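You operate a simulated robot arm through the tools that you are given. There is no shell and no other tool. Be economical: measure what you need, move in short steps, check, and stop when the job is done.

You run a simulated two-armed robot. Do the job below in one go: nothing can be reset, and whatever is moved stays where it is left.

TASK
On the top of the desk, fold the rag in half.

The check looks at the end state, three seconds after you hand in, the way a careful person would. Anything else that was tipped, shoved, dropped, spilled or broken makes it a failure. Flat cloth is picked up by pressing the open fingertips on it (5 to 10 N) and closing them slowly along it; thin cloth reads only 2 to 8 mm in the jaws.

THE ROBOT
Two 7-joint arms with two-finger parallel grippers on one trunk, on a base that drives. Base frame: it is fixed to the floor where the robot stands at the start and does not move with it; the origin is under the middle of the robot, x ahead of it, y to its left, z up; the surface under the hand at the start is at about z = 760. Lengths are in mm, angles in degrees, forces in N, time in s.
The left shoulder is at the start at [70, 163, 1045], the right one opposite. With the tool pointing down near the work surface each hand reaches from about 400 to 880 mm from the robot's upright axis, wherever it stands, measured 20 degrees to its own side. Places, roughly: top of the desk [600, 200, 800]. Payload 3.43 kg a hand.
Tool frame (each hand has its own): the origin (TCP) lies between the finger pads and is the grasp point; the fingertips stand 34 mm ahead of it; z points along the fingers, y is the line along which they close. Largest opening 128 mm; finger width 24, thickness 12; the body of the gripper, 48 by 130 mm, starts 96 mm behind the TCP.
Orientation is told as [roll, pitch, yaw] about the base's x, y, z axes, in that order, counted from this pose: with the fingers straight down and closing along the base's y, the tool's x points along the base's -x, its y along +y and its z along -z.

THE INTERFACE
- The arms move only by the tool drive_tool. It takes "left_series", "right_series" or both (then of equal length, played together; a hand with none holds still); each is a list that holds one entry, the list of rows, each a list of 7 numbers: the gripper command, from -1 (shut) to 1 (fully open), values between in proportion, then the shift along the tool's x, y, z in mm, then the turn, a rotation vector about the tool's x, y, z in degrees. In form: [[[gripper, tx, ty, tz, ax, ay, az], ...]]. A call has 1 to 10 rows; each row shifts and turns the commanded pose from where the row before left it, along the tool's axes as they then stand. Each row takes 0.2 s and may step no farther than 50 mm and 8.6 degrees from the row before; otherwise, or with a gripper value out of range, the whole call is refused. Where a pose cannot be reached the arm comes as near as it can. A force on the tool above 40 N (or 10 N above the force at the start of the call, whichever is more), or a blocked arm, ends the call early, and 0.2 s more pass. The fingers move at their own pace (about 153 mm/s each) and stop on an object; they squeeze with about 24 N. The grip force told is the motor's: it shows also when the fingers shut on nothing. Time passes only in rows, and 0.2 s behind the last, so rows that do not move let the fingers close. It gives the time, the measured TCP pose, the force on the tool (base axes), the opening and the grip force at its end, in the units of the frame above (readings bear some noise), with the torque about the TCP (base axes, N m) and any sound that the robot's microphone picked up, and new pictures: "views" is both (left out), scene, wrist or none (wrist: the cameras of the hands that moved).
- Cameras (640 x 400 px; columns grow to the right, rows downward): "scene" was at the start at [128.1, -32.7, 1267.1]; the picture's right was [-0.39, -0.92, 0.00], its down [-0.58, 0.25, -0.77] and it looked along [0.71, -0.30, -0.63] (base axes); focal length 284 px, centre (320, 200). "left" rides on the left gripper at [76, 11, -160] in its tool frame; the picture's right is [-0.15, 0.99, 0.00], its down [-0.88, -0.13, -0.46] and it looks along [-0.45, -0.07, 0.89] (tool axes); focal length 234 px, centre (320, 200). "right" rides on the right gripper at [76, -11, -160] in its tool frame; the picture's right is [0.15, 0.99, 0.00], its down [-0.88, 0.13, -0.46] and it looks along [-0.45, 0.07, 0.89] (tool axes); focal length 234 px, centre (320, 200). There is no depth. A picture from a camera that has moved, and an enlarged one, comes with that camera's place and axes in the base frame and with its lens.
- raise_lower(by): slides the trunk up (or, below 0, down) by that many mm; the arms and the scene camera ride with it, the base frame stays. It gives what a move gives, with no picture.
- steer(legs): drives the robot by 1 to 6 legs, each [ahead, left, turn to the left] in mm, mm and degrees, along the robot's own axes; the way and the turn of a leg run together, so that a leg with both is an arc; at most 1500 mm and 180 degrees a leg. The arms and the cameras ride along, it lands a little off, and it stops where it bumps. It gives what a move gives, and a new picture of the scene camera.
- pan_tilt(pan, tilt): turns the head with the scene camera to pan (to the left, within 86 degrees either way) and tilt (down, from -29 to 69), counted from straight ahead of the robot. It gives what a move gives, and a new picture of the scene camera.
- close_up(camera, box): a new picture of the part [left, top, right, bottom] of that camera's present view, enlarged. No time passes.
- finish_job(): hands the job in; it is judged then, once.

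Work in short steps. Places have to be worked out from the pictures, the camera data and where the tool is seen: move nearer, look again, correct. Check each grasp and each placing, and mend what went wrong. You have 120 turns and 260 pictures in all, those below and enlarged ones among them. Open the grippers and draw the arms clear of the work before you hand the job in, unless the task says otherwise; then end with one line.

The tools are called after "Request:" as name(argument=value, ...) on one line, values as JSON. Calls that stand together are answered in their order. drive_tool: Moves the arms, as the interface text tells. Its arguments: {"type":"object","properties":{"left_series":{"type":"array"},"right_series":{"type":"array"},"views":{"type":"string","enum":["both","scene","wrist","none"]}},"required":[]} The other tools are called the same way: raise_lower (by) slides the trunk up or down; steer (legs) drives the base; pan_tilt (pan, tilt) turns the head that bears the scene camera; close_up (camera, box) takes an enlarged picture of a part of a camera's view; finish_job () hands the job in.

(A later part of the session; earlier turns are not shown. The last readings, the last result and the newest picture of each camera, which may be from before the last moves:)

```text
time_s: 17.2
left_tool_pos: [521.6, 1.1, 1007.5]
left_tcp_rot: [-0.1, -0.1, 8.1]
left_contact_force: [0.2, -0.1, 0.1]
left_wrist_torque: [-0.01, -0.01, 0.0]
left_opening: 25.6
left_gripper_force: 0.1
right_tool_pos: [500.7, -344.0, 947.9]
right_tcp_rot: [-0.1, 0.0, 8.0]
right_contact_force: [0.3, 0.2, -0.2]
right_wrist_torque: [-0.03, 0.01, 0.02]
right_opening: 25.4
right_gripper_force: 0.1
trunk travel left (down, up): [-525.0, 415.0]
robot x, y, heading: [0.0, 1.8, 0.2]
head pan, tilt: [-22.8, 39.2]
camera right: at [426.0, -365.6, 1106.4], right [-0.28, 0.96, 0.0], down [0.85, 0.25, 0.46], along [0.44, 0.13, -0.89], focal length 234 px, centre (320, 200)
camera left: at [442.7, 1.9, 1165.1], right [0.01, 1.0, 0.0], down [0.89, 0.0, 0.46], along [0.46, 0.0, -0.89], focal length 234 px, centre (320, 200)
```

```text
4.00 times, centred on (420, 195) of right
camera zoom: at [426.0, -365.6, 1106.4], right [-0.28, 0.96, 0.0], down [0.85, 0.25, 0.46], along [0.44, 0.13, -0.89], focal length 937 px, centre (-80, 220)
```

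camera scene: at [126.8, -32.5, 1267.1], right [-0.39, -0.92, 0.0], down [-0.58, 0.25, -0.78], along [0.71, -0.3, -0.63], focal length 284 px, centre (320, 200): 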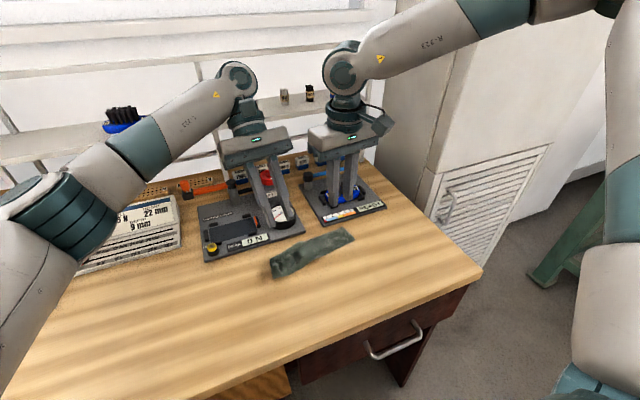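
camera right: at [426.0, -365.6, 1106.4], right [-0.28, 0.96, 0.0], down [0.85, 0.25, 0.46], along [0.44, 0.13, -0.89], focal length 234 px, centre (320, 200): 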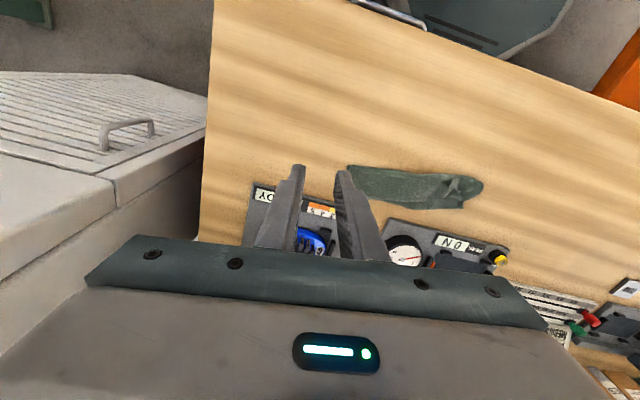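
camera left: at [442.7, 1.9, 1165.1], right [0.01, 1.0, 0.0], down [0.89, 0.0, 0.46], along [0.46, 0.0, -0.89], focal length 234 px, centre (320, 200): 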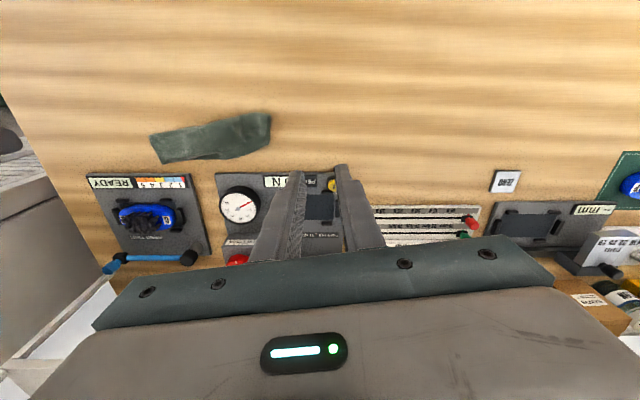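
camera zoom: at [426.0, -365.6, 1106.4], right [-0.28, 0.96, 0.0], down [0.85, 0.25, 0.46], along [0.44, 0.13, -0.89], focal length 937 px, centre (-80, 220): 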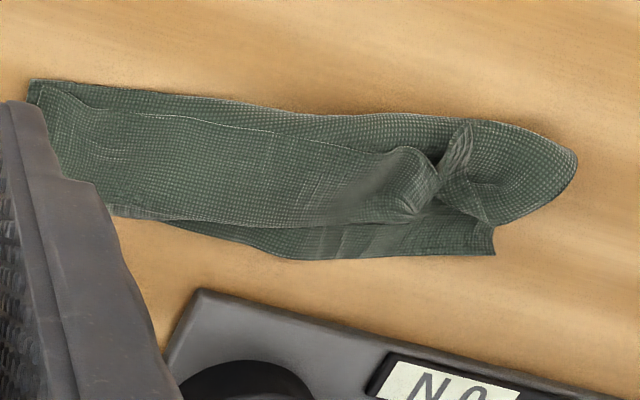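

The close-ups show the top layer's edge is doubled back about 37 mm, and the bottom layer is only about 58 mm deep, so this isn't a clean half. I'll re-grasp the doubled-back edge right at its hem, open the fold out and refold without letting go. First I'll hover both hands over the edge: left over the standing pleat at about (500,-130), right over the hem at about (530,-264).

Request:
drive_tool(left_series=[[[-0.53, 7.9, -25.3, 31.4, 0, 0, 0], [-0.53, 7.9, -25.3, 31.4, 0, 0, 0], [-0.53, 7.9, -25.3, 31.4, 0, 0, 0], [-0.53, 7.9, -25.3, 31.4, 0, 0, 0], [-0.53, 7.9, -25.3, 31.4, 0, 0, 0], [-0.53, 0, 0, 0, 0, 0, 0]]], right_series=[[[-0.66, -8.4, 15, 19.6, 0, 0, 0], [-0.66, -8.4, 15, 19.6, 0, 0, 0], [-0.66, -8.4, 15, 19.6, 0, 0, 0], [-0.66, -8.4, 15, 19.6, 0, 0, 0], [-0.66, -8.4, 15, 19.6, 0, 0, 0], [-0.66, 0, 0, 0, 0, 0, 0]]], views="none")

Request:
close_up(camera="right", box=[240, 100, 560, 300])

Request:
close_up(camera="left", box=[100, 100, 420, 300])

```text
time_s: 18.6
left_tool_pos: [499.3, -131.4, 851.1]
left_tcp_rot: [-0.1, 0.0, 8.1]
left_contact_force: [-0.5, 1.3, 0.6]
left_wrist_torque: [0.0, -0.01, -0.03]
left_opening: 30.0
left_gripper_force: 0.2
right_tool_pos: [531.9, -265.2, 849.7]
right_tcp_rot: [0.0, -0.1, 7.9]
right_contact_force: [-0.5, -0.7, -0.1]
right_wrist_torque: [0.02, -0.04, -0.02]
right_opening: 21.8
right_gripper_force: 0.0
trunk travel left (down, up): [-525.0, 415.0]
robot x, y, heading: [-1.2, 1.2, -0.0]
head pan, tilt: [-22.8, 39.2]
```

```text
2.00 times, centred on (400, 200) of right
camera zoom: at [457.2, -286.5, 1008.1], right [-0.28, 0.96, 0.0], down [0.85, 0.25, 0.46], along [0.44, 0.13, -0.89], focal length 468 px, centre (160, 200)
```

zoom: 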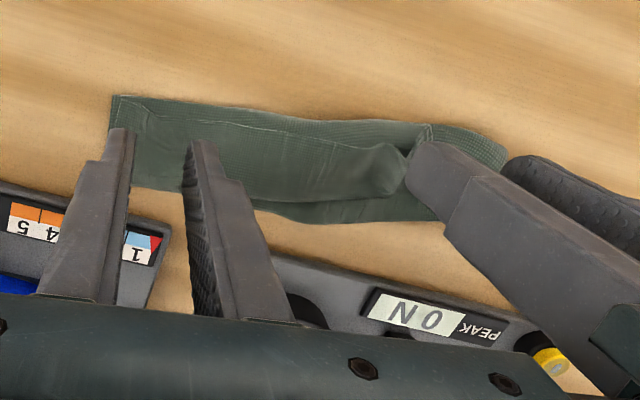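

```text
2.00 times, centred on (260, 200) of left
camera zoom: at [421.4, -130.6, 1008.6], right [0.01, 1.0, 0.0], down [0.89, -0.01, 0.46], along [0.46, 0.0, -0.89], focal length 468 px, centre (440, 200)
```

zoom: 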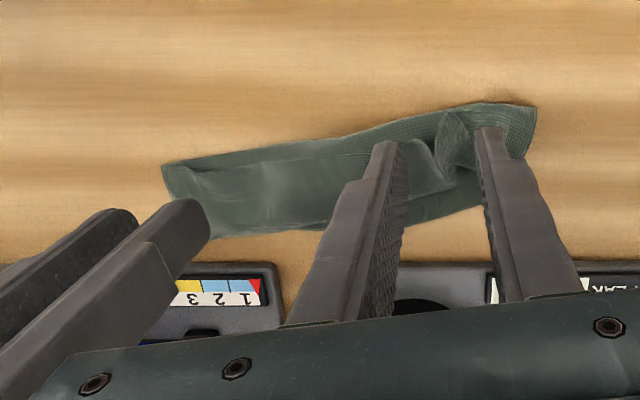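

The right hem is at about x=527 and the left standing pleat runs from (494,-125) to (520,-118). I'll adjust both hands to that and descend close to the cloth.

Request:
drive_tool(left_series=[[[-0.45, -4, 7.5, 0, 0, 0, 0], [-0.45, 0, 0, 20, 0, 0, 0], [-0.45, 0, 0, 20, 0, 0, 0], [-0.45, 0, 0, 10, 0, 0, 0], [-0.45, 0, 0, 2, 0, 0, 0]]], right_series=[[[-0.66, 7, 1, 0, 0, 0, 0], [-0.66, 0, 0, 20, 0, 0, 0], [-0.66, 0, 0, 20, 0, 0, 0], [-0.66, 0, 0, 8, 0, 0, 0], [-0.66, 0, 0, 2, 0, 0, 0]]])

```text
time_s: 19.8
left_tool_pos: [501.8, -123.6, 798.5]
left_tcp_rot: [0.1, -0.1, 8.2]
left_contact_force: [-0.9, 0.3, 0.5]
left_wrist_torque: [0.0, -0.02, 0.0]
left_opening: 35.1
left_gripper_force: 0.0
right_tool_pos: [525.5, -264.6, 799.2]
right_tcp_rot: [-0.1, 0.0, 8.0]
right_contact_force: [0.5, 0.1, 0.0]
right_wrist_torque: [0.03, -0.02, 0.0]
right_opening: 21.9
right_gripper_force: 0.0
trunk travel left (down, up): [-525.0, 415.0]
robot x, y, heading: [2.0, 0.4, 0.1]
head pan, tilt: [-22.8, 39.2]
camera scene: at [128.2, -32.7, 1267.1], right [-0.39, -0.92, 0.0], down [-0.58, 0.25, -0.77], along [0.71, -0.3, -0.63], focal length 284 px, centre (320, 200)
camera right: at [451.3, -287.2, 958.1], right [-0.28, 0.96, 0.0], down [0.85, 0.25, 0.46], along [0.44, 0.13, -0.89], focal length 234 px, centre (320, 200)
camera left: at [424.8, -122.0, 956.1], right [0.01, 1.0, 0.0], down [0.89, -0.01, 0.46], along [0.46, 0.0, -0.89], focal length 234 px, centre (320, 200)
```

scene: 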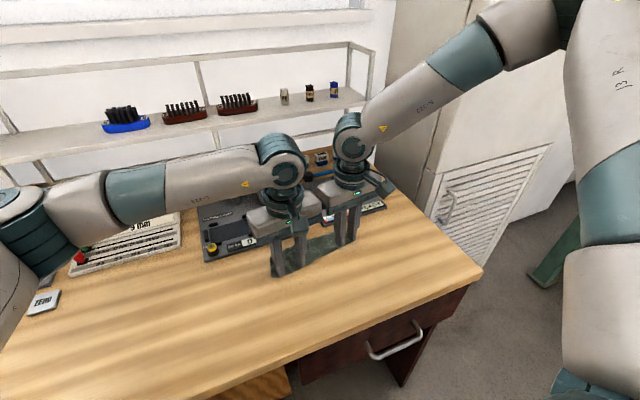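
right: 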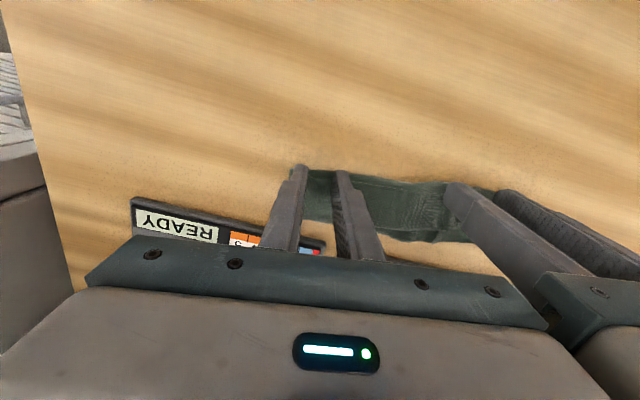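
left: 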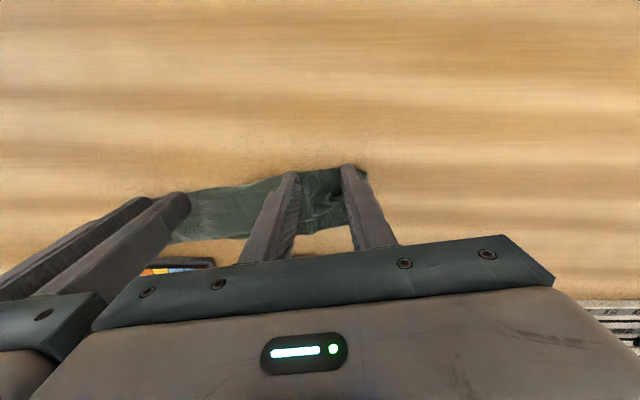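

No contact so far. I'll press down another 2 mm and check the force.

Request:
drive_tool(left_series=[[[-0.45, 0, 0, 1, 0, 0, 0], [-0.45, 0, 0, 0.5, 0, 0, 0]]], right_series=[[[-0.66, 0, 0, 1, 0, 0, 0], [-0.66, 0, 0, 1, 0, 0, 0]]], views="none")

Request:
close_up(camera="right", box=[270, 140, 430, 240])

Request:
close_up(camera="left", box=[240, 140, 400, 240])

```text
time_s: 20.4
left_tool_pos: [501.2, -122.9, 796.8]
left_tcp_rot: [-0.1, 0.0, 8.1]
left_contact_force: [0.0, 0.3, 1.7]
left_wrist_torque: [-0.04, -0.04, -0.02]
left_opening: 35.2
left_gripper_force: 0.1
right_tool_pos: [526.3, -265.1, 798.6]
right_tcp_rot: [0.0, 0.0, 7.8]
right_contact_force: [-0.8, 0.3, -0.3]
right_wrist_torque: [-0.03, -0.03, 0.01]
right_opening: 21.7
right_gripper_force: 0.1
trunk travel left (down, up): [-525.0, 415.0]
robot x, y, heading: [-0.8, 0.2, 0.1]
head pan, tilt: [-22.8, 39.2]
```

```text
4.00 times, centred on (350, 190) of right
camera zoom: at [451.5, -287.1, 956.4], right [-0.28, 0.96, 0.0], down [0.85, 0.25, 0.46], along [0.44, 0.13, -0.89], focal length 937 px, centre (200, 240)
```

zoom: 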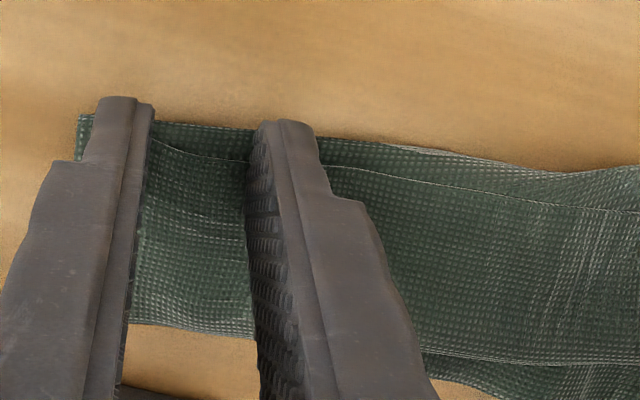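

```text
4.00 times, centred on (320, 190) of left
camera zoom: at [424.7, -121.9, 955.1], right [0.01, 1.0, 0.0], down [0.89, 0.0, 0.46], along [0.46, 0.0, -0.89], focal length 937 px, centre (320, 240)
```

zoom: 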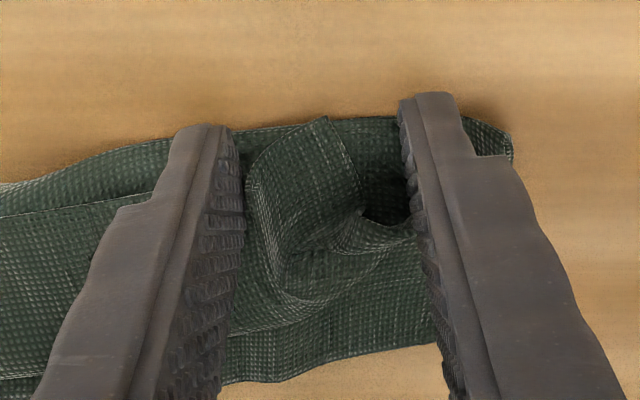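

Excellent: the left pleat stands between the fingers, and the right hem runs through the right jaw. I'll press the right down further to contact.

Request:
drive_tool(left_series=[[[-0.45, 0, 0, 0, 0, 0, 0], [-0.45, 0, 0, 0, 0, 0, 0]]], right_series=[[[-0.66, 0, 0, 1, 0, 0, 0], [-0.66, 0, 0, 0.7, 0, 0, 0]]], views="none")

```text
time_s: 21.0
left_tool_pos: [501.3, -122.6, 797.3]
left_tcp_rot: [0.0, -0.1, 8.1]
left_contact_force: [-0.4, -0.5, 1.1]
left_wrist_torque: [-0.01, -0.06, -0.01]
left_opening: 35.1
left_gripper_force: 0.2
right_tool_pos: [525.3, -265.3, 797.3]
right_tcp_rot: [-0.1, -0.2, 8.0]
right_contact_force: [-0.2, -0.1, 8.3]
right_wrist_torque: [-0.09, -0.09, -0.02]
right_opening: 21.9
right_gripper_force: 0.3
trunk travel left (down, up): [-525.0, 415.0]
robot x, y, heading: [3.3, 0.1, 0.3]
head pan, tilt: [-22.8, 39.2]
```

The right presses at 8 N and the left brushes the cloth. I'll close both slowly.

Request:
drive_tool(left_series=[[[-0.5, 0, 0, 0, 0, 0, 0], [-0.56, 0, 0, 0, 0, 0, 0], [-0.62, 0, 0, 0, 0, 0, 0], [-0.68, 0, 0, 0, 0, 0, 0], [-0.74, 0, 0, 0, 0, 0, 0], [-0.8, 0, 0, 0, 0, 0, 0], [-0.87, 0, 0, 0, 0, 0, 0], [-0.94, 0, 0, 0, 0, 0, 0], [-1, 0, 0, 0, 0, 0, 0], [-1, 0, 0, 0, 0, 0, 0]]], right_series=[[[-0.69, 0, 0, 0, 0, 0, 0], [-0.72, 0, 0, 0, 0, 0, 0], [-0.76, 0, 0, 0, 0, 0, 0], [-0.8, 0, 0, 0, 0, 0, 0], [-0.84, 0, 0, 0, 0, 0, 0], [-0.88, 0, 0, -0.2, 0, 0, 0], [-0.92, 0, 0, 0, 0, 0, 0], [-0.96, 0, 0, 0, 0, 0, 0], [-1, 0, 0, 0, 0, 0, 0], [-1, 0, 0, 0, 0, 0, 0]]], views="none")

Request:
close_up(camera="right", box=[270, 130, 510, 280])

Request:
close_up(camera="left", box=[180, 130, 420, 280])

```text
time_s: 23.2
left_tool_pos: [502.2, -122.6, 797.6]
left_tcp_rot: [0.0, -0.1, 8.1]
left_contact_force: [0.4, -0.7, 0.4]
left_wrist_torque: [0.02, -0.03, 0.03]
left_opening: 3.0
left_gripper_force: 24.0
right_tool_pos: [525.7, -265.4, 796.8]
right_tcp_rot: [0.0, -0.1, 8.0]
right_contact_force: [0.4, -1.3, 11.9]
right_wrist_torque: [-0.08, -0.18, -0.04]
right_opening: 0.0
right_gripper_force: 24.0
trunk travel left (down, up): [-525.0, 415.0]
robot x, y, heading: [0.8, -0.7, -0.1]
head pan, tilt: [-22.8, 39.2]
```

```text
2.67 times, centred on (390, 205) of right
camera zoom: at [450.9, -287.2, 955.3], right [-0.28, 0.96, 0.0], down [0.85, 0.25, 0.46], along [0.44, 0.13, -0.89], focal length 624 px, centre (133, 187)
```

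zoom: 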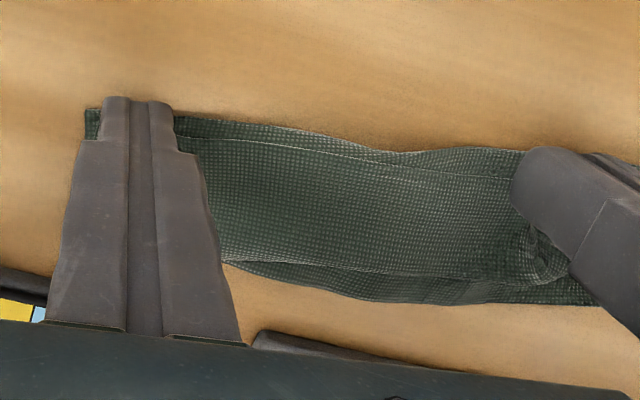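

```text
2.67 times, centred on (300, 205) of left
camera zoom: at [424.0, -121.8, 955.4], right [0.01, 1.0, 0.0], down [0.89, -0.01, 0.46], along [0.46, 0.0, -0.89], focal length 624 px, centre (373, 187)
```

zoom: 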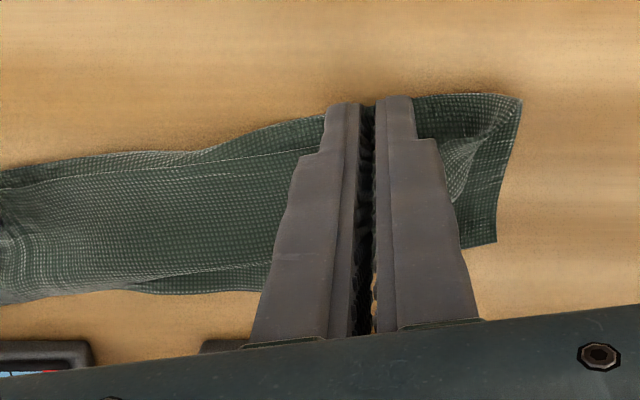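

The left holds the pleat (3.0 mm), but the right closed on nothing. I'll reopen the right wider, move it 7 mm further onto the cloth and press again.

Request:
drive_tool(right_series=[[[-1, 0, 0, -5, 0, 0, 0], [-0.53, -7, 4, 0, 0, 0, 0], [-0.53, 0, 0, 0, 0, 0, 0], [-0.53, 0, 0, 4, 0, 0, 0], [-0.53, 0, 0, 1, 0, 0, 0]]], views="none")

Request:
close_up(camera="right", box=[270, 130, 430, 230])

```text
time_s: 24.4
left_tool_pos: [500.4, -123.0, 796.9]
left_tcp_rot: [0.0, -0.1, 8.1]
left_contact_force: [-0.5, 0.3, 0.4]
left_wrist_torque: [0.0, 0.02, 0.0]
left_opening: 3.2
left_gripper_force: 24.4
right_tool_pos: [531.6, -260.3, 796.4]
right_tcp_rot: [0.0, -0.2, 8.1]
right_contact_force: [-0.9, -1.2, 9.4]
right_wrist_torque: [-0.1, -0.02, -0.02]
right_opening: 30.2
right_gripper_force: 0.0
trunk travel left (down, up): [-525.0, 415.0]
robot x, y, heading: [1.4, 2.5, 0.1]
head pan, tilt: [-22.8, 39.2]
```

```text
4.00 times, centred on (350, 180) of right
camera zoom: at [457.4, -282.3, 955.3], right [-0.28, 0.96, 0.0], down [0.85, 0.25, 0.46], along [0.44, 0.13, -0.89], focal length 937 px, centre (200, 280)
```

zoom: 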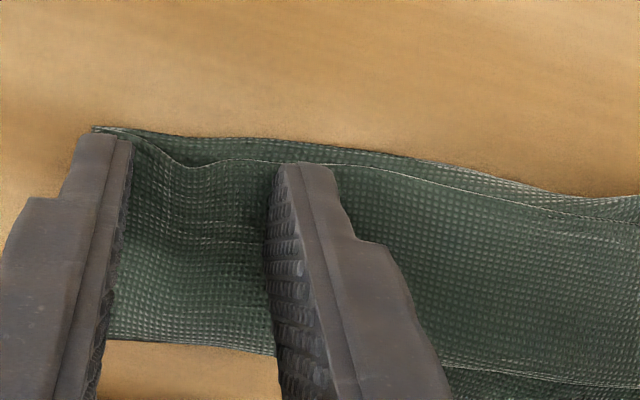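

The press is 9 N and a hem ripple is forming between the fingers. I'll close slowly again.

Request:
drive_tool(right_series=[[[-0.58, 0, 0, 0.2, 0, 0, 0], [-0.63, 0, 0, 0, 0, 0, 0], [-0.68, 0, 0, 0, 0, 0, 0], [-0.73, 0, 0, 0, 0, 0, 0], [-0.78, 0, 0, 0, 0, 0, 0], [-0.83, 0, 0, 0, 0, 0, 0], [-0.88, 0, 0, 0, 0, 0, 0], [-0.93, 0, 0, 0, 0, 0, 0], [-1, 0, 0, 0, 0, 0, 0], [-1, 0, 0, 0, 0, 0, 0]]], views="none")

Request:
close_up(camera="right", box=[270, 130, 430, 230])

```text
time_s: 26.6
left_tool_pos: [501.8, -122.9, 797.5]
left_tcp_rot: [-0.1, 0.0, 8.2]
left_contact_force: [0.3, -3.3, 1.0]
left_wrist_torque: [-0.08, -0.05, 0.01]
left_opening: 3.3
left_gripper_force: 24.1
right_tool_pos: [532.2, -259.7, 796.8]
right_tcp_rot: [0.0, 0.0, 7.9]
right_contact_force: [0.0, 1.0, 17.0]
right_wrist_torque: [0.01, -0.13, 0.0]
right_opening: 2.6
right_gripper_force: 24.2
trunk travel left (down, up): [-525.0, 415.0]
robot x, y, heading: [2.3, -0.3, -0.0]
head pan, tilt: [-22.8, 39.2]
```

```text
4.00 times, centred on (350, 180) of right
camera zoom: at [457.0, -282.2, 955.2], right [-0.28, 0.96, 0.0], down [0.85, 0.25, 0.46], along [0.44, 0.13, -0.89], focal length 937 px, centre (200, 280)
```

zoom: 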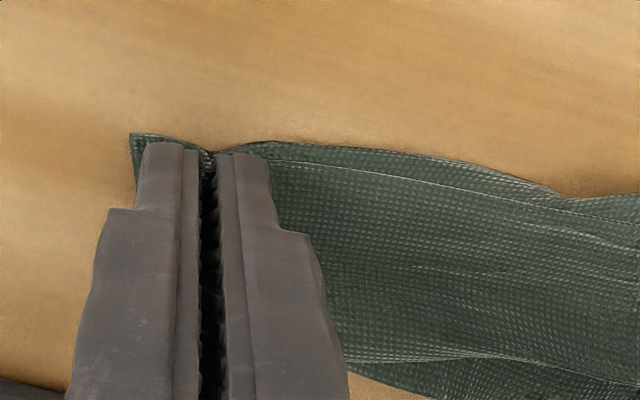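

The right reads 2.6 mm. I'll lift both 40 mm, drifting toward the robot, to see which layers came up.

Request:
drive_tool(left_series=[[[-1, 0, 0, -8, 0, 0, 0], [-1, 4, 0, -16, 0, 0, 0], [-1, 8, 0, -16, 0, 0, 0], [-1, 0, 0, 0, 0, 0, 0]]], right_series=[[[-1, 0, 0, -8, 0, 0, 0], [-1, 4, 0, -16, 0, 0, 0], [-1, 8, 0, -16, 0, 0, 0], [-1, 0, 0, 0, 0, 0, 0]]])

Request:
close_up(camera="scene", box=[220, 150, 412, 270])

```text
time_s: 27.6
left_tool_pos: [490.2, -124.6, 837.0]
left_tcp_rot: [-0.1, 0.0, 8.2]
left_contact_force: [1.1, -2.9, -0.5]
left_wrist_torque: [-0.11, -0.01, 0.0]
left_opening: 3.3
left_gripper_force: 23.3
right_tool_pos: [520.8, -262.7, 836.1]
right_tcp_rot: [0.0, 0.1, 8.0]
right_contact_force: [-0.3, 2.7, -0.4]
right_wrist_torque: [0.08, 0.04, 0.05]
right_opening: 2.6
right_gripper_force: 24.4
trunk travel left (down, up): [-525.0, 415.0]
robot x, y, heading: [-0.6, 3.6, -0.0]
head pan, tilt: [-22.8, 39.2]
camera scene: at [128.7, -32.5, 1267.0], right [-0.39, -0.92, 0.0], down [-0.58, 0.25, -0.77], along [0.71, -0.3, -0.63], focal length 284 px, centre (320, 200)
camera right: at [446.8, -284.1, 994.7], right [-0.28, 0.96, 0.0], down [0.85, 0.25, 0.46], along [0.44, 0.13, -0.89], focal length 234 px, centre (320, 200)
camera left: at [413.7, -123.4, 994.8], right [0.01, 1.0, 0.0], down [0.89, 0.0, 0.46], along [0.46, 0.0, -0.89], focal length 234 px, centre (320, 200)
```

scene: 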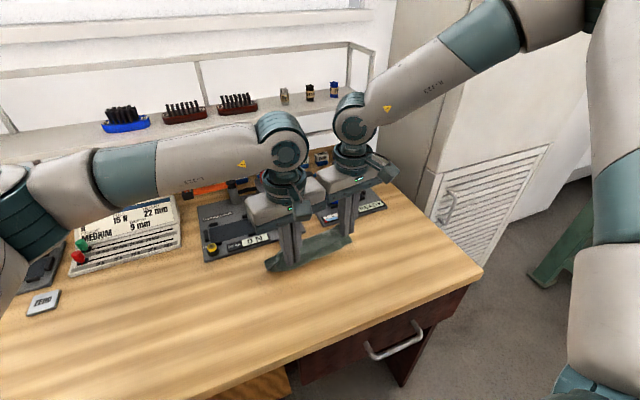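
right: 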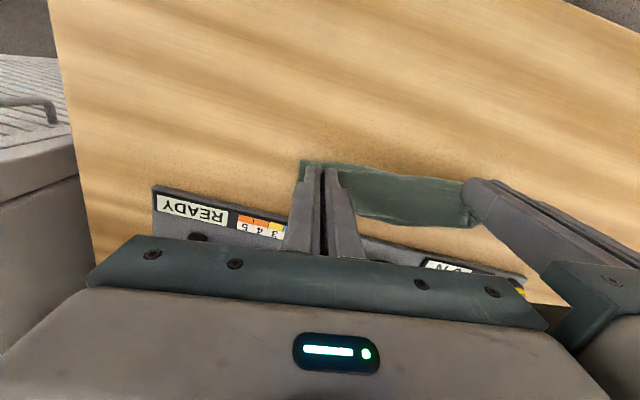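
left: 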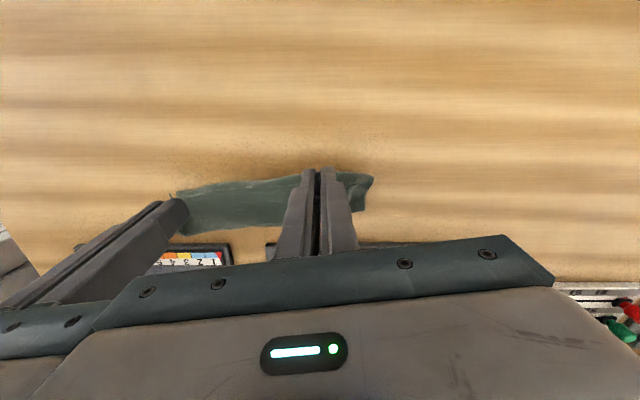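

```text
3.33 times, centred on (316, 210) of scene
camera zoom: at [128.7, -32.5, 1267.0], right [-0.39, -0.92, 0.0], down [-0.58, 0.25, -0.77], along [0.71, -0.3, -0.63], focal length 947 px, centre (333, 167)
```

zoom: 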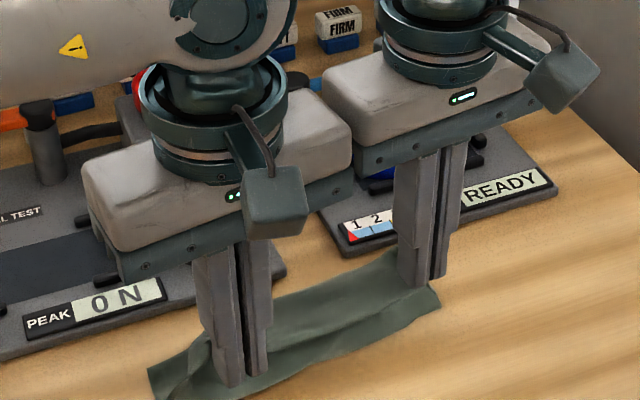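

It's unclear whether the right hand also caught the lower layers, so I'll raise another 60 mm and look again.

Request:
drive_tool(left_series=[[[-1, 4, 0, -20, 0, 0, 0], [-1, 4, 0, -20, 0, 0, 0], [-1, 4, 0, -20, 0, 0, 0], [-1, 0, 0, 0, 0, 0, 0]]], right_series=[[[-1, 4, 0, -20, 0, 0, 0], [-1, 4, 0, -20, 0, 0, 0], [-1, 4, 0, -20, 0, 0, 0], [-1, 0, 0, 0, 0, 0, 0]]], views="wrist")

Request:
close_up(camera="scene", box=[220, 150, 412, 270])

```text
time_s: 28.6
left_tool_pos: [479.4, -124.9, 896.3]
left_tcp_rot: [0.1, 0.0, 8.0]
left_contact_force: [1.2, -2.8, 0.0]
left_wrist_torque: [-0.1, 0.02, 0.01]
left_opening: 3.2
left_gripper_force: 24.2
right_tool_pos: [508.4, -263.8, 897.0]
right_tcp_rot: [0.0, 0.0, 8.0]
right_contact_force: [-0.8, 3.2, -0.1]
right_wrist_torque: [0.07, 0.08, 0.05]
right_opening: 2.3
right_gripper_force: 24.2
trunk travel left (down, up): [-525.0, 415.0]
robot x, y, heading: [-1.2, 5.0, 0.4]
head pan, tilt: [-22.8, 39.2]
camera right: at [435.1, -285.9, 1054.5], right [-0.28, 0.96, 0.0], down [0.85, 0.25, 0.46], along [0.44, 0.13, -0.89], focal length 234 px, centre (320, 200)
camera left: at [401.6, -125.2, 1054.9], right [0.01, 1.0, 0.0], down [0.89, -0.01, 0.46], along [0.46, 0.0, -0.89], focal length 234 px, centre (320, 200)
```

right: 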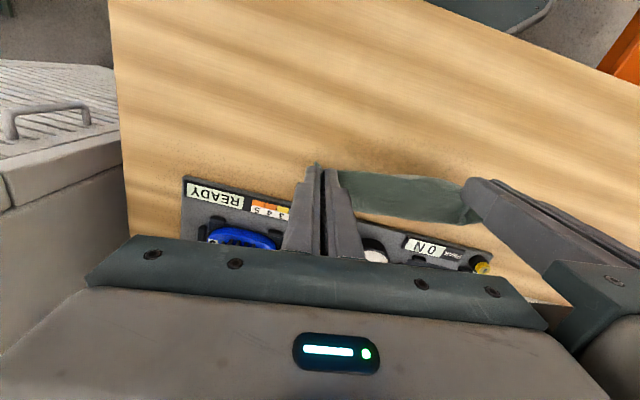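
left: 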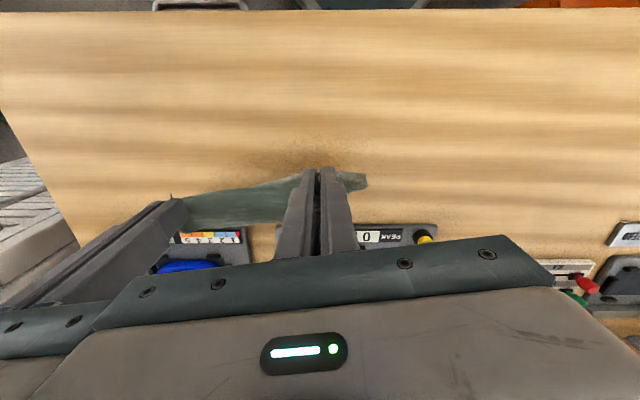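

```text
3.33 times, centred on (316, 210) of scene
camera zoom: at [128.9, -32.7, 1266.9], right [-0.39, -0.92, 0.0], down [-0.58, 0.25, -0.77], along [0.71, -0.3, -0.63], focal length 947 px, centre (333, 167)
```

zoom: 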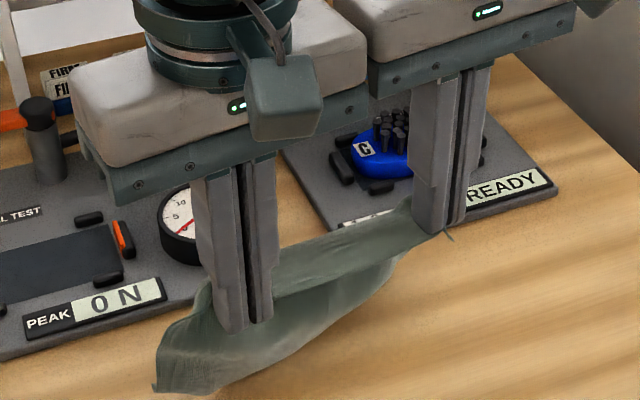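

The cloth hangs from both hands. I'll raise it clear so it hangs free, then look at its shape.

Request:
drive_tool(left_series=[[[-1, 10, 0, -25, 0, 0, 0], [-1, 10, 0, -25, 0, 0, 0], [-1, 10, 0, -25, 0, 0, 0], [-1, 10, 0, -15, 0, 0, 0], [-1, 0, 0, 0, 0, 0, 0]]], right_series=[[[-1, 10, 0, -25, 0, 0, 0], [-1, 10, 0, -25, 0, 0, 0], [-1, 10, 0, -25, 0, 0, 0], [-1, 10, 0, -15, 0, 0, 0], [-1, 0, 0, 0, 0, 0, 0]]], views="wrist")

Request:
close_up(camera="scene", box=[200, 110, 440, 260])

```text
time_s: 29.8
left_tool_pos: [441.0, -130.3, 986.6]
left_tcp_rot: [0.1, 0.0, 8.1]
left_contact_force: [-0.2, -0.6, -0.2]
left_wrist_torque: [-0.09, -0.02, -0.02]
left_opening: 3.0
left_gripper_force: 23.7
right_tool_pos: [469.1, -268.5, 987.0]
right_tcp_rot: [0.0, 0.0, 7.9]
right_contact_force: [0.7, 2.5, -0.4]
right_wrist_torque: [0.09, 0.01, 0.02]
right_opening: 2.8
right_gripper_force: 24.0
trunk travel left (down, up): [-525.0, 415.0]
robot x, y, heading: [0.4, -1.0, 0.1]
head pan, tilt: [-22.8, 39.2]
camera right: at [395.6, -290.9, 1144.8], right [-0.28, 0.96, 0.0], down [0.85, 0.25, 0.46], along [0.44, 0.13, -0.89], focal length 234 px, centre (320, 200)
camera left: at [362.1, -131.1, 1144.8], right [0.01, 1.0, 0.0], down [0.89, -0.01, 0.46], along [0.46, 0.0, -0.89], focal length 234 px, centre (320, 200)
```

right: 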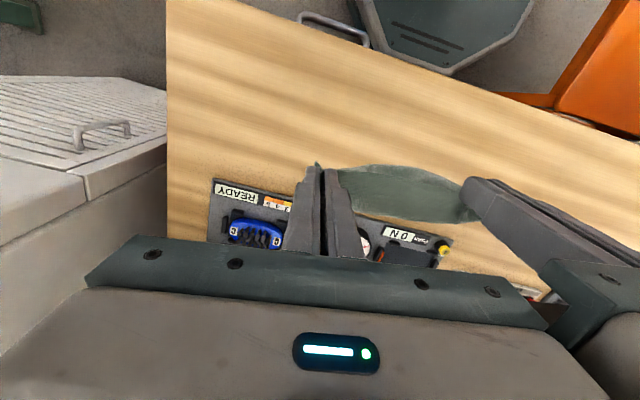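
left: 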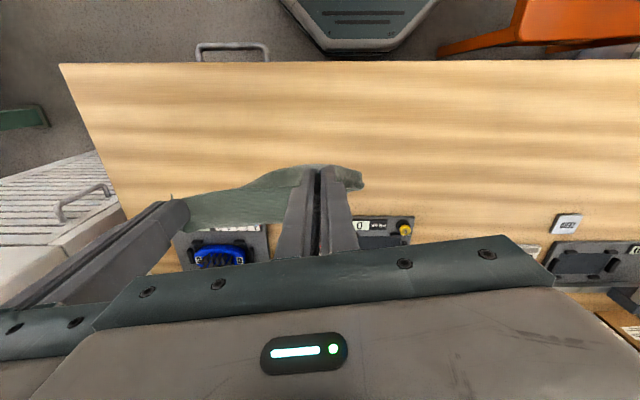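

```text
2.67 times, centred on (320, 185) of scene
camera zoom: at [128.8, -32.5, 1267.0], right [-0.39, -0.92, 0.0], down [-0.58, 0.25, -0.77], along [0.71, -0.3, -0.63], focal length 758 px, centre (320, 240)
```

zoom: 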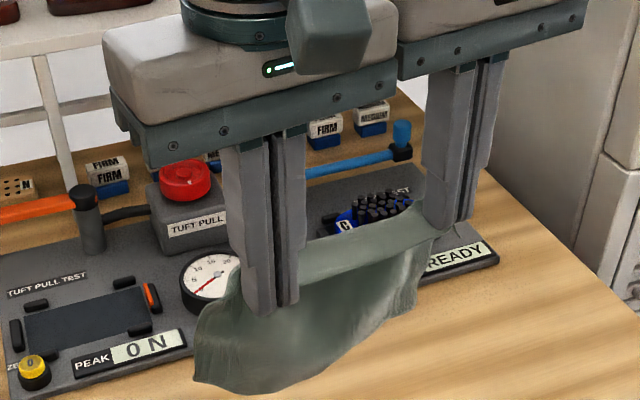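

The left holds only its corner, but the right caught several layers. I'll lay the cloth back down with a sweep toward the robot so it spreads flat, then fix the right corner.

Request:
drive_tool(left_series=[[[-1, -30, 0, 24, 0, 0, 0], [-1, -30, 0, 24, 0, 0, 0], [-1, -30, 0, 24, 0, 0, 0], [-1, 10, 0, 20, 0, 0, 0], [-1, 14, 0, 20, 0, 0, 0], [-1, 14, 0, 20, 0, 0, 0], [-1, 17, 0, 20, 0, 0, 0], [-1, 17, 0, 18, 0, 0, 0], [-1, 17, 0, 15, 0, 0, 0], [-1, 0, 0, 0, 0, 0, 0]]], right_series=[[[-1, -30, 0, 24, 0, 0, 0], [-1, -30, 0, 24, 0, 0, 0], [-1, -30, 0, 24, 0, 0, 0], [-1, 10, 0, 20, 0, 0, 0], [-1, 14, 0, 20, 0, 0, 0], [-1, 14, 0, 20, 0, 0, 0], [-1, 17, 0, 20, 0, 0, 0], [-1, 17, 0, 18, 0, 0, 0], [-1, 17, 0, 15, 0, 0, 0], [-1, 0, 0, 0, 0, 0, 0]]])

```text
time_s: 32.0
left_tool_pos: [439.0, -132.9, 801.2]
left_tcp_rot: [0.0, 0.1, 8.0]
left_contact_force: [1.0, -1.5, -0.1]
left_wrist_torque: [-0.06, -0.02, 0.05]
left_opening: 3.0
left_gripper_force: 24.0
right_tool_pos: [469.7, -269.7, 802.1]
right_tcp_rot: [0.0, 0.0, 7.9]
right_contact_force: [0.1, 1.7, 0.0]
right_wrist_torque: [0.03, -0.03, 0.06]
right_opening: 2.4
right_gripper_force: 23.6
trunk travel left (down, up): [-525.0, 415.0]
robot x, y, heading: [1.2, -1.4, -0.0]
head pan, tilt: [-22.8, 39.2]
camera scene: at [128.3, -32.4, 1267.1], right [-0.39, -0.92, 0.0], down [-0.58, 0.25, -0.77], along [0.71, -0.3, -0.63], focal length 284 px, centre (320, 200)
camera right: at [395.5, -291.2, 959.4], right [-0.28, 0.96, 0.0], down [0.85, 0.25, 0.46], along [0.44, 0.13, -0.89], focal length 234 px, centre (320, 200)
camera left: at [362.5, -131.6, 959.4], right [0.01, 1.0, 0.0], down [0.89, -0.01, 0.46], along [0.46, 0.0, -0.89], focal length 234 px, centre (320, 200)
```

scene: 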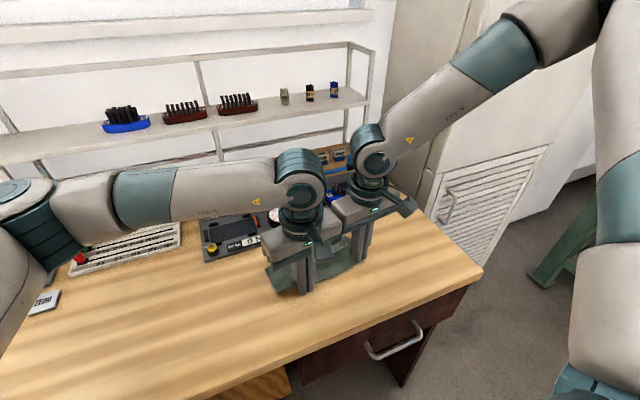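
right: 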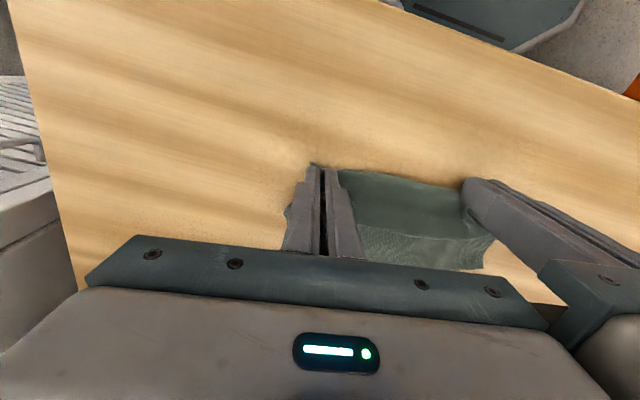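
left: 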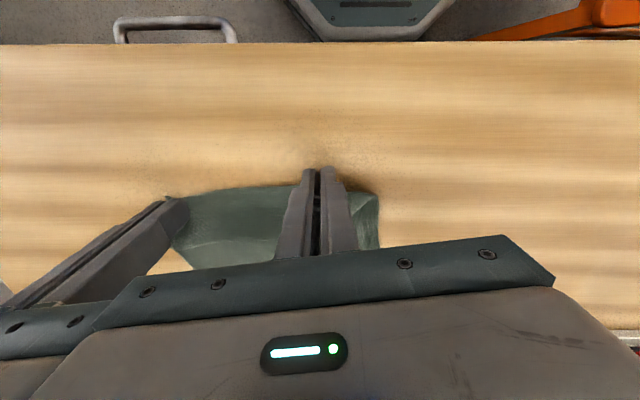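

The rag is spread back out. I'll release the right hand and raise it to see how the right corner lies.

Request:
drive_tool(left_series=[[[-1, 0, 0, 3, 0, 0, 0], [-1, 0, 0, 0, 0, 0, 0], [-1, 0, 0, 0, 0, 0, 0], [-1, 0, 0, 0, 0, 0, 0], [-1, 0, 0, 0, 0, 0, 0], [-1, 0, 0, 0, 0, 0, 0]]], right_series=[[[-0.8, 0, 0, 2, 0, 0, 0], [-0.55, 0, 0, 0, 0, 0, 0], [-0.55, 0, 0, -15, 0, 0, 0], [-0.55, 0, 0, -35, 0, 0, 0], [-0.55, 0, -30, -35, 0, 0, 0], [-0.55, 0, -40, -10, 0, 0, 0]]], views="wrist")

Request:
close_up(camera="scene", box=[220, 180, 412, 300])

Request:
close_up(camera="right", box=[260, 100, 580, 300])

```text
time_s: 33.4
left_tool_pos: [439.1, -132.7, 798.7]
left_tcp_rot: [0.0, 0.0, 8.2]
left_contact_force: [-0.1, -0.3, 0.6]
left_wrist_torque: [0.04, 0.01, 0.0]
left_opening: 3.2
left_gripper_force: 23.7
right_tool_pos: [479.1, -339.5, 894.9]
right_tcp_rot: [0.1, 0.0, 8.0]
right_contact_force: [0.9, 0.0, -0.4]
right_wrist_torque: [0.05, 0.03, -0.02]
right_opening: 28.7
right_gripper_force: 0.1
trunk travel left (down, up): [-525.0, 415.0]
robot x, y, heading: [-1.4, 0.7, -0.1]
head pan, tilt: [-22.8, 39.2]
camera right: at [405.3, -362.3, 1053.2], right [-0.28, 0.96, 0.0], down [0.85, 0.25, 0.46], along [0.44, 0.13, -0.89], focal length 234 px, centre (320, 200)
camera left: at [362.4, -132.4, 956.8], right [0.01, 1.0, 0.0], down [0.89, -0.01, 0.46], along [0.46, 0.0, -0.89], focal length 234 px, centre (320, 200)
```

right: 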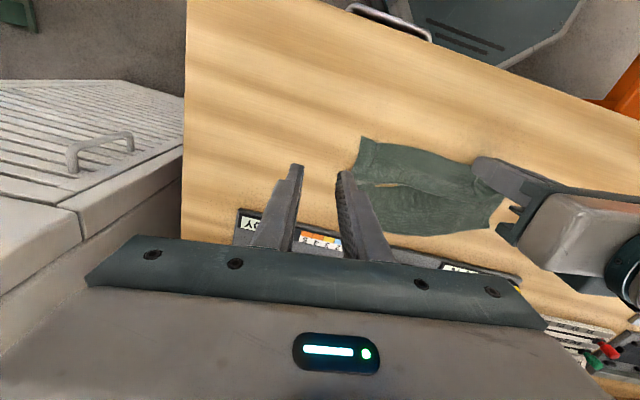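
left: 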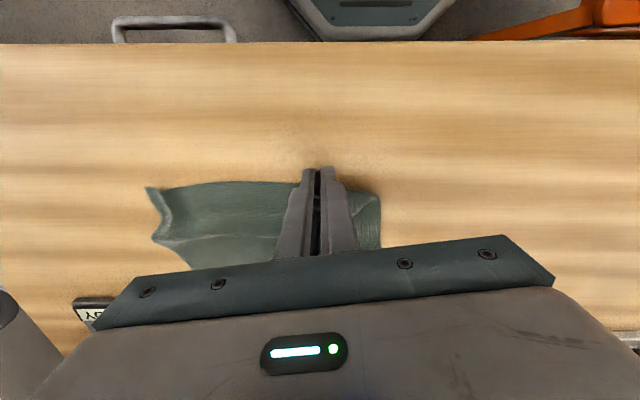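

```text
3.33 times, centred on (316, 240) of scene
camera zoom: at [128.0, -33.9, 1267.0], right [-0.39, -0.92, 0.0], down [-0.58, 0.25, -0.77], along [0.71, -0.3, -0.63], focal length 947 px, centre (333, 67)
```

zoom: 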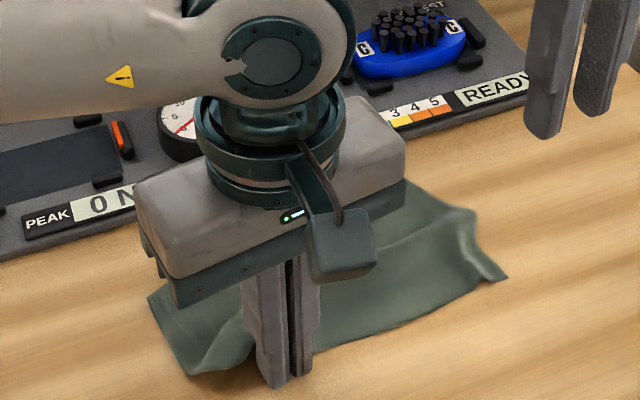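

```text
2.00 times, centred on (420, 200) of right
camera zoom: at [405.3, -362.3, 1053.2], right [-0.28, 0.96, 0.0], down [0.85, 0.25, 0.46], along [0.44, 0.13, -0.89], focal length 468 px, centre (120, 200)
```

zoom: 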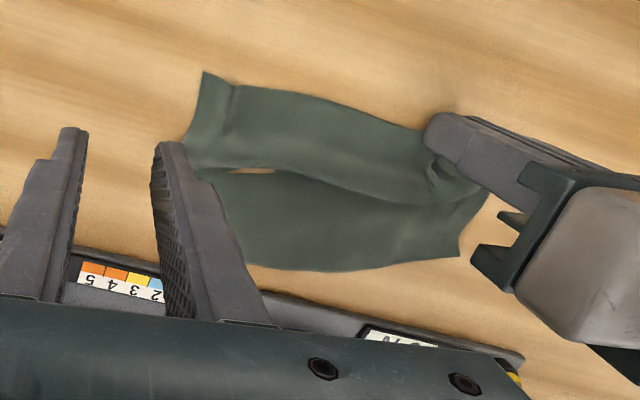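

The rag has opened back out with just a mid wrinkle, and the left still holds near its corner. The right corner is at about (451,-294) with the hem at x≈453, so I'll bring the right hand there straddling the hem, close to the cloth.

Request:
drive_tool(right_series=[[[-0.56, 3.4, 25, 10, 0, 0, 0], [-0.56, 3.4, 25, 10, 0, 0, 0], [-0.56, 3.4, 25, 20, 0, 0, 0], [-0.56, 3.4, 0, 25, 0, 0, 0], [-0.56, 0, 0, 25, 0, 0, 0], [-0.56, 0, 0, 7, 0, 0, 0], [-0.56, 0, 0, 0, 0, 0, 0]]], views="none")

Request:
close_up(camera="right", box=[250, 120, 490, 270])

```text
time_s: 35.0
left_tool_pos: [439.8, -132.0, 799.1]
left_tcp_rot: [0.1, 0.0, 8.1]
left_contact_force: [0.3, 0.3, 0.0]
left_wrist_torque: [0.01, 0.03, 0.03]
left_opening: 3.0
left_gripper_force: 23.4
right_tool_pos: [454.7, -265.4, 797.5]
right_tcp_rot: [0.0, 0.0, 8.0]
right_contact_force: [0.6, 0.0, 0.4]
right_wrist_torque: [-0.01, -0.05, -0.01]
right_opening: 28.2
right_gripper_force: 0.1
trunk travel left (down, up): [-525.0, 415.0]
robot x, y, heading: [-0.7, 1.7, -0.2]
head pan, tilt: [-22.8, 39.2]
```

```text
2.67 times, centred on (370, 195) of right
camera zoom: at [381.3, -288.3, 955.6], right [-0.28, 0.96, 0.0], down [0.85, 0.25, 0.46], along [0.44, 0.13, -0.89], focal length 624 px, centre (187, 213)
```

zoom: 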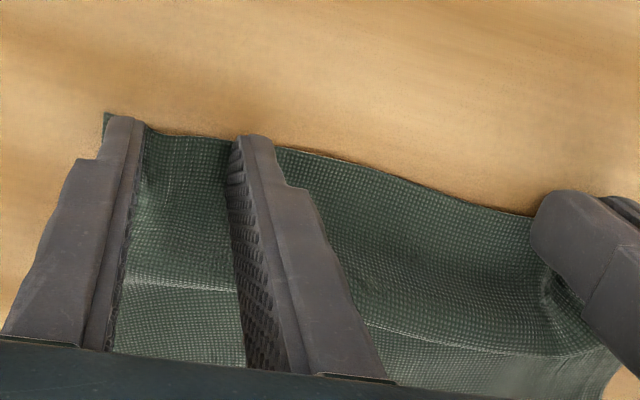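

The position looks right, so I'll nudge 3 mm onto the cloth, press down and check the force.

Request:
drive_tool(right_series=[[[-0.56, -3, 0, 1, 0, 0, 0], [-0.56, 0, 0, 1, 0, 0, 0], [-0.56, 0, 0, 0.5, 0, 0, 0]]], views="none")

```text
time_s: 35.8
left_tool_pos: [440.1, -132.5, 799.4]
left_tcp_rot: [0.0, 0.0, 8.1]
left_contact_force: [0.4, 0.2, -0.2]
left_wrist_torque: [-0.02, -0.02, -0.02]
left_opening: 3.2
left_gripper_force: 23.8
right_tool_pos: [458.1, -264.3, 795.9]
right_tcp_rot: [0.0, -0.1, 7.9]
right_contact_force: [0.8, -1.6, 9.1]
right_wrist_torque: [-0.04, -0.02, 0.0]
right_opening: 28.2
right_gripper_force: 0.1
trunk travel left (down, up): [-525.0, 415.0]
robot x, y, heading: [0.2, -0.4, 0.1]
head pan, tilt: [-22.8, 39.2]
```

Contact is 9 N, so I'll close slowly.

Request:
drive_tool(right_series=[[[-0.61, 0, 0, 0, 0, 0, 0], [-0.66, 0, 0, 0, 0, 0, 0], [-0.71, 0, 0, 0, 0, 0, 0], [-0.76, 0, 0, 0, 0, 0, 0], [-0.81, 0, 0, 0, 0, 0, 0], [-0.86, 0, 0, 0, 0, 0, 0], [-0.91, 0, 0, 0, 0, 0, 0], [-0.96, 0, 0, 0, 0, 0, 0], [-1, 0, 0, 0, 0, 0, 0], [-1, 0, 0, 0, 0, 0, 0]]], views="none")

Request:
close_up(camera="right", box=[250, 120, 490, 270])

```text
time_s: 38.0
left_tool_pos: [439.0, -131.5, 799.1]
left_tcp_rot: [-0.1, 0.0, 8.0]
left_contact_force: [1.4, -10.4, 0.5]
left_wrist_torque: [-0.4, -0.07, -0.05]
left_opening: 3.1
left_gripper_force: 23.6
right_tool_pos: [457.8, -264.5, 796.2]
right_tcp_rot: [0.0, 0.0, 7.9]
right_contact_force: [-1.5, 11.8, 14.9]
right_wrist_torque: [0.39, 0.04, 0.11]
right_opening: 2.5
right_gripper_force: 23.9
trunk travel left (down, up): [-525.0, 415.0]
robot x, y, heading: [1.7, -0.0, -0.1]
head pan, tilt: [-22.8, 39.2]
```

```text
2.67 times, centred on (370, 195) of right
camera zoom: at [383.4, -287.3, 953.7], right [-0.28, 0.96, 0.0], down [0.85, 0.25, 0.46], along [0.44, 0.13, -0.89], focal length 624 px, centre (187, 213)
```

zoom: 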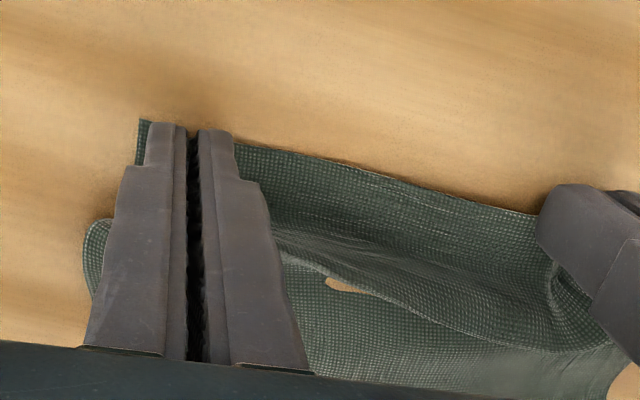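

Both hands now hold the near edge (2.5 and 3.1 mm). I'll lift until the rag hangs free, to let the wrinkle fall out and confirm single-layer grips.

Request:
drive_tool(left_series=[[[-1, 0, 0, -10, 0, 0, 0], [-1, 0, 0, -25, 0, 0, 0], [-1, 0, 0, -30, 0, 0, 0], [-1, 0, 0, -30, 0, 0, 0], [-1, 0, 0, -30, 0, 0, 0], [-1, 0, 0, -20, 0, 0, 0], [-1, 0, 0, 0, 0, 0, 0], [-1, 0, 0, 0, 0, 0, 0]]], right_series=[[[-1, 0, 0, -10, 0, 0, 0], [-1, 0, 0, -25, 0, 0, 0], [-1, 0, 0, -30, 0, 0, 0], [-1, 0, 0, -30, 0, 0, 0], [-1, 0, 0, -30, 0, 0, 0], [-1, 0, 0, -20, 0, 0, 0], [-1, 0, 0, 0, 0, 0, 0], [-1, 0, 0, 0, 0, 0, 0]]], views="none")

Request:
close_up(camera="scene", box=[200, 130, 440, 280])

```text
time_s: 39.8
left_tool_pos: [439.9, -131.7, 944.0]
left_tcp_rot: [0.0, 0.0, 8.1]
left_contact_force: [2.4, -12.0, -1.0]
left_wrist_torque: [-0.48, -0.08, -0.07]
left_opening: 3.3
left_gripper_force: 24.3
right_tool_pos: [458.3, -266.1, 940.2]
right_tcp_rot: [0.0, 0.0, 7.8]
right_contact_force: [-1.9, 14.0, -0.6]
right_wrist_torque: [0.46, 0.08, 0.18]
right_opening: 2.3
right_gripper_force: 23.9
trunk travel left (down, up): [-525.0, 415.0]
robot x, y, heading: [0.7, -2.9, 0.2]
head pan, tilt: [-22.8, 39.2]
```

```text
2.67 times, centred on (320, 205) of scene
camera zoom: at [127.9, -32.7, 1267.1], right [-0.39, -0.92, 0.0], down [-0.58, 0.25, -0.77], along [0.71, -0.3, -0.63], focal length 758 px, centre (320, 187)
```

zoom: 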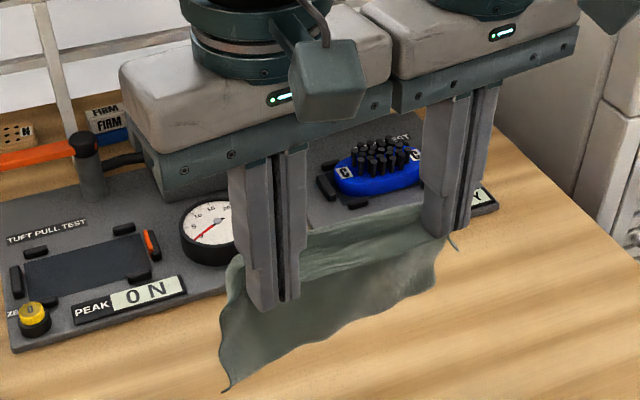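

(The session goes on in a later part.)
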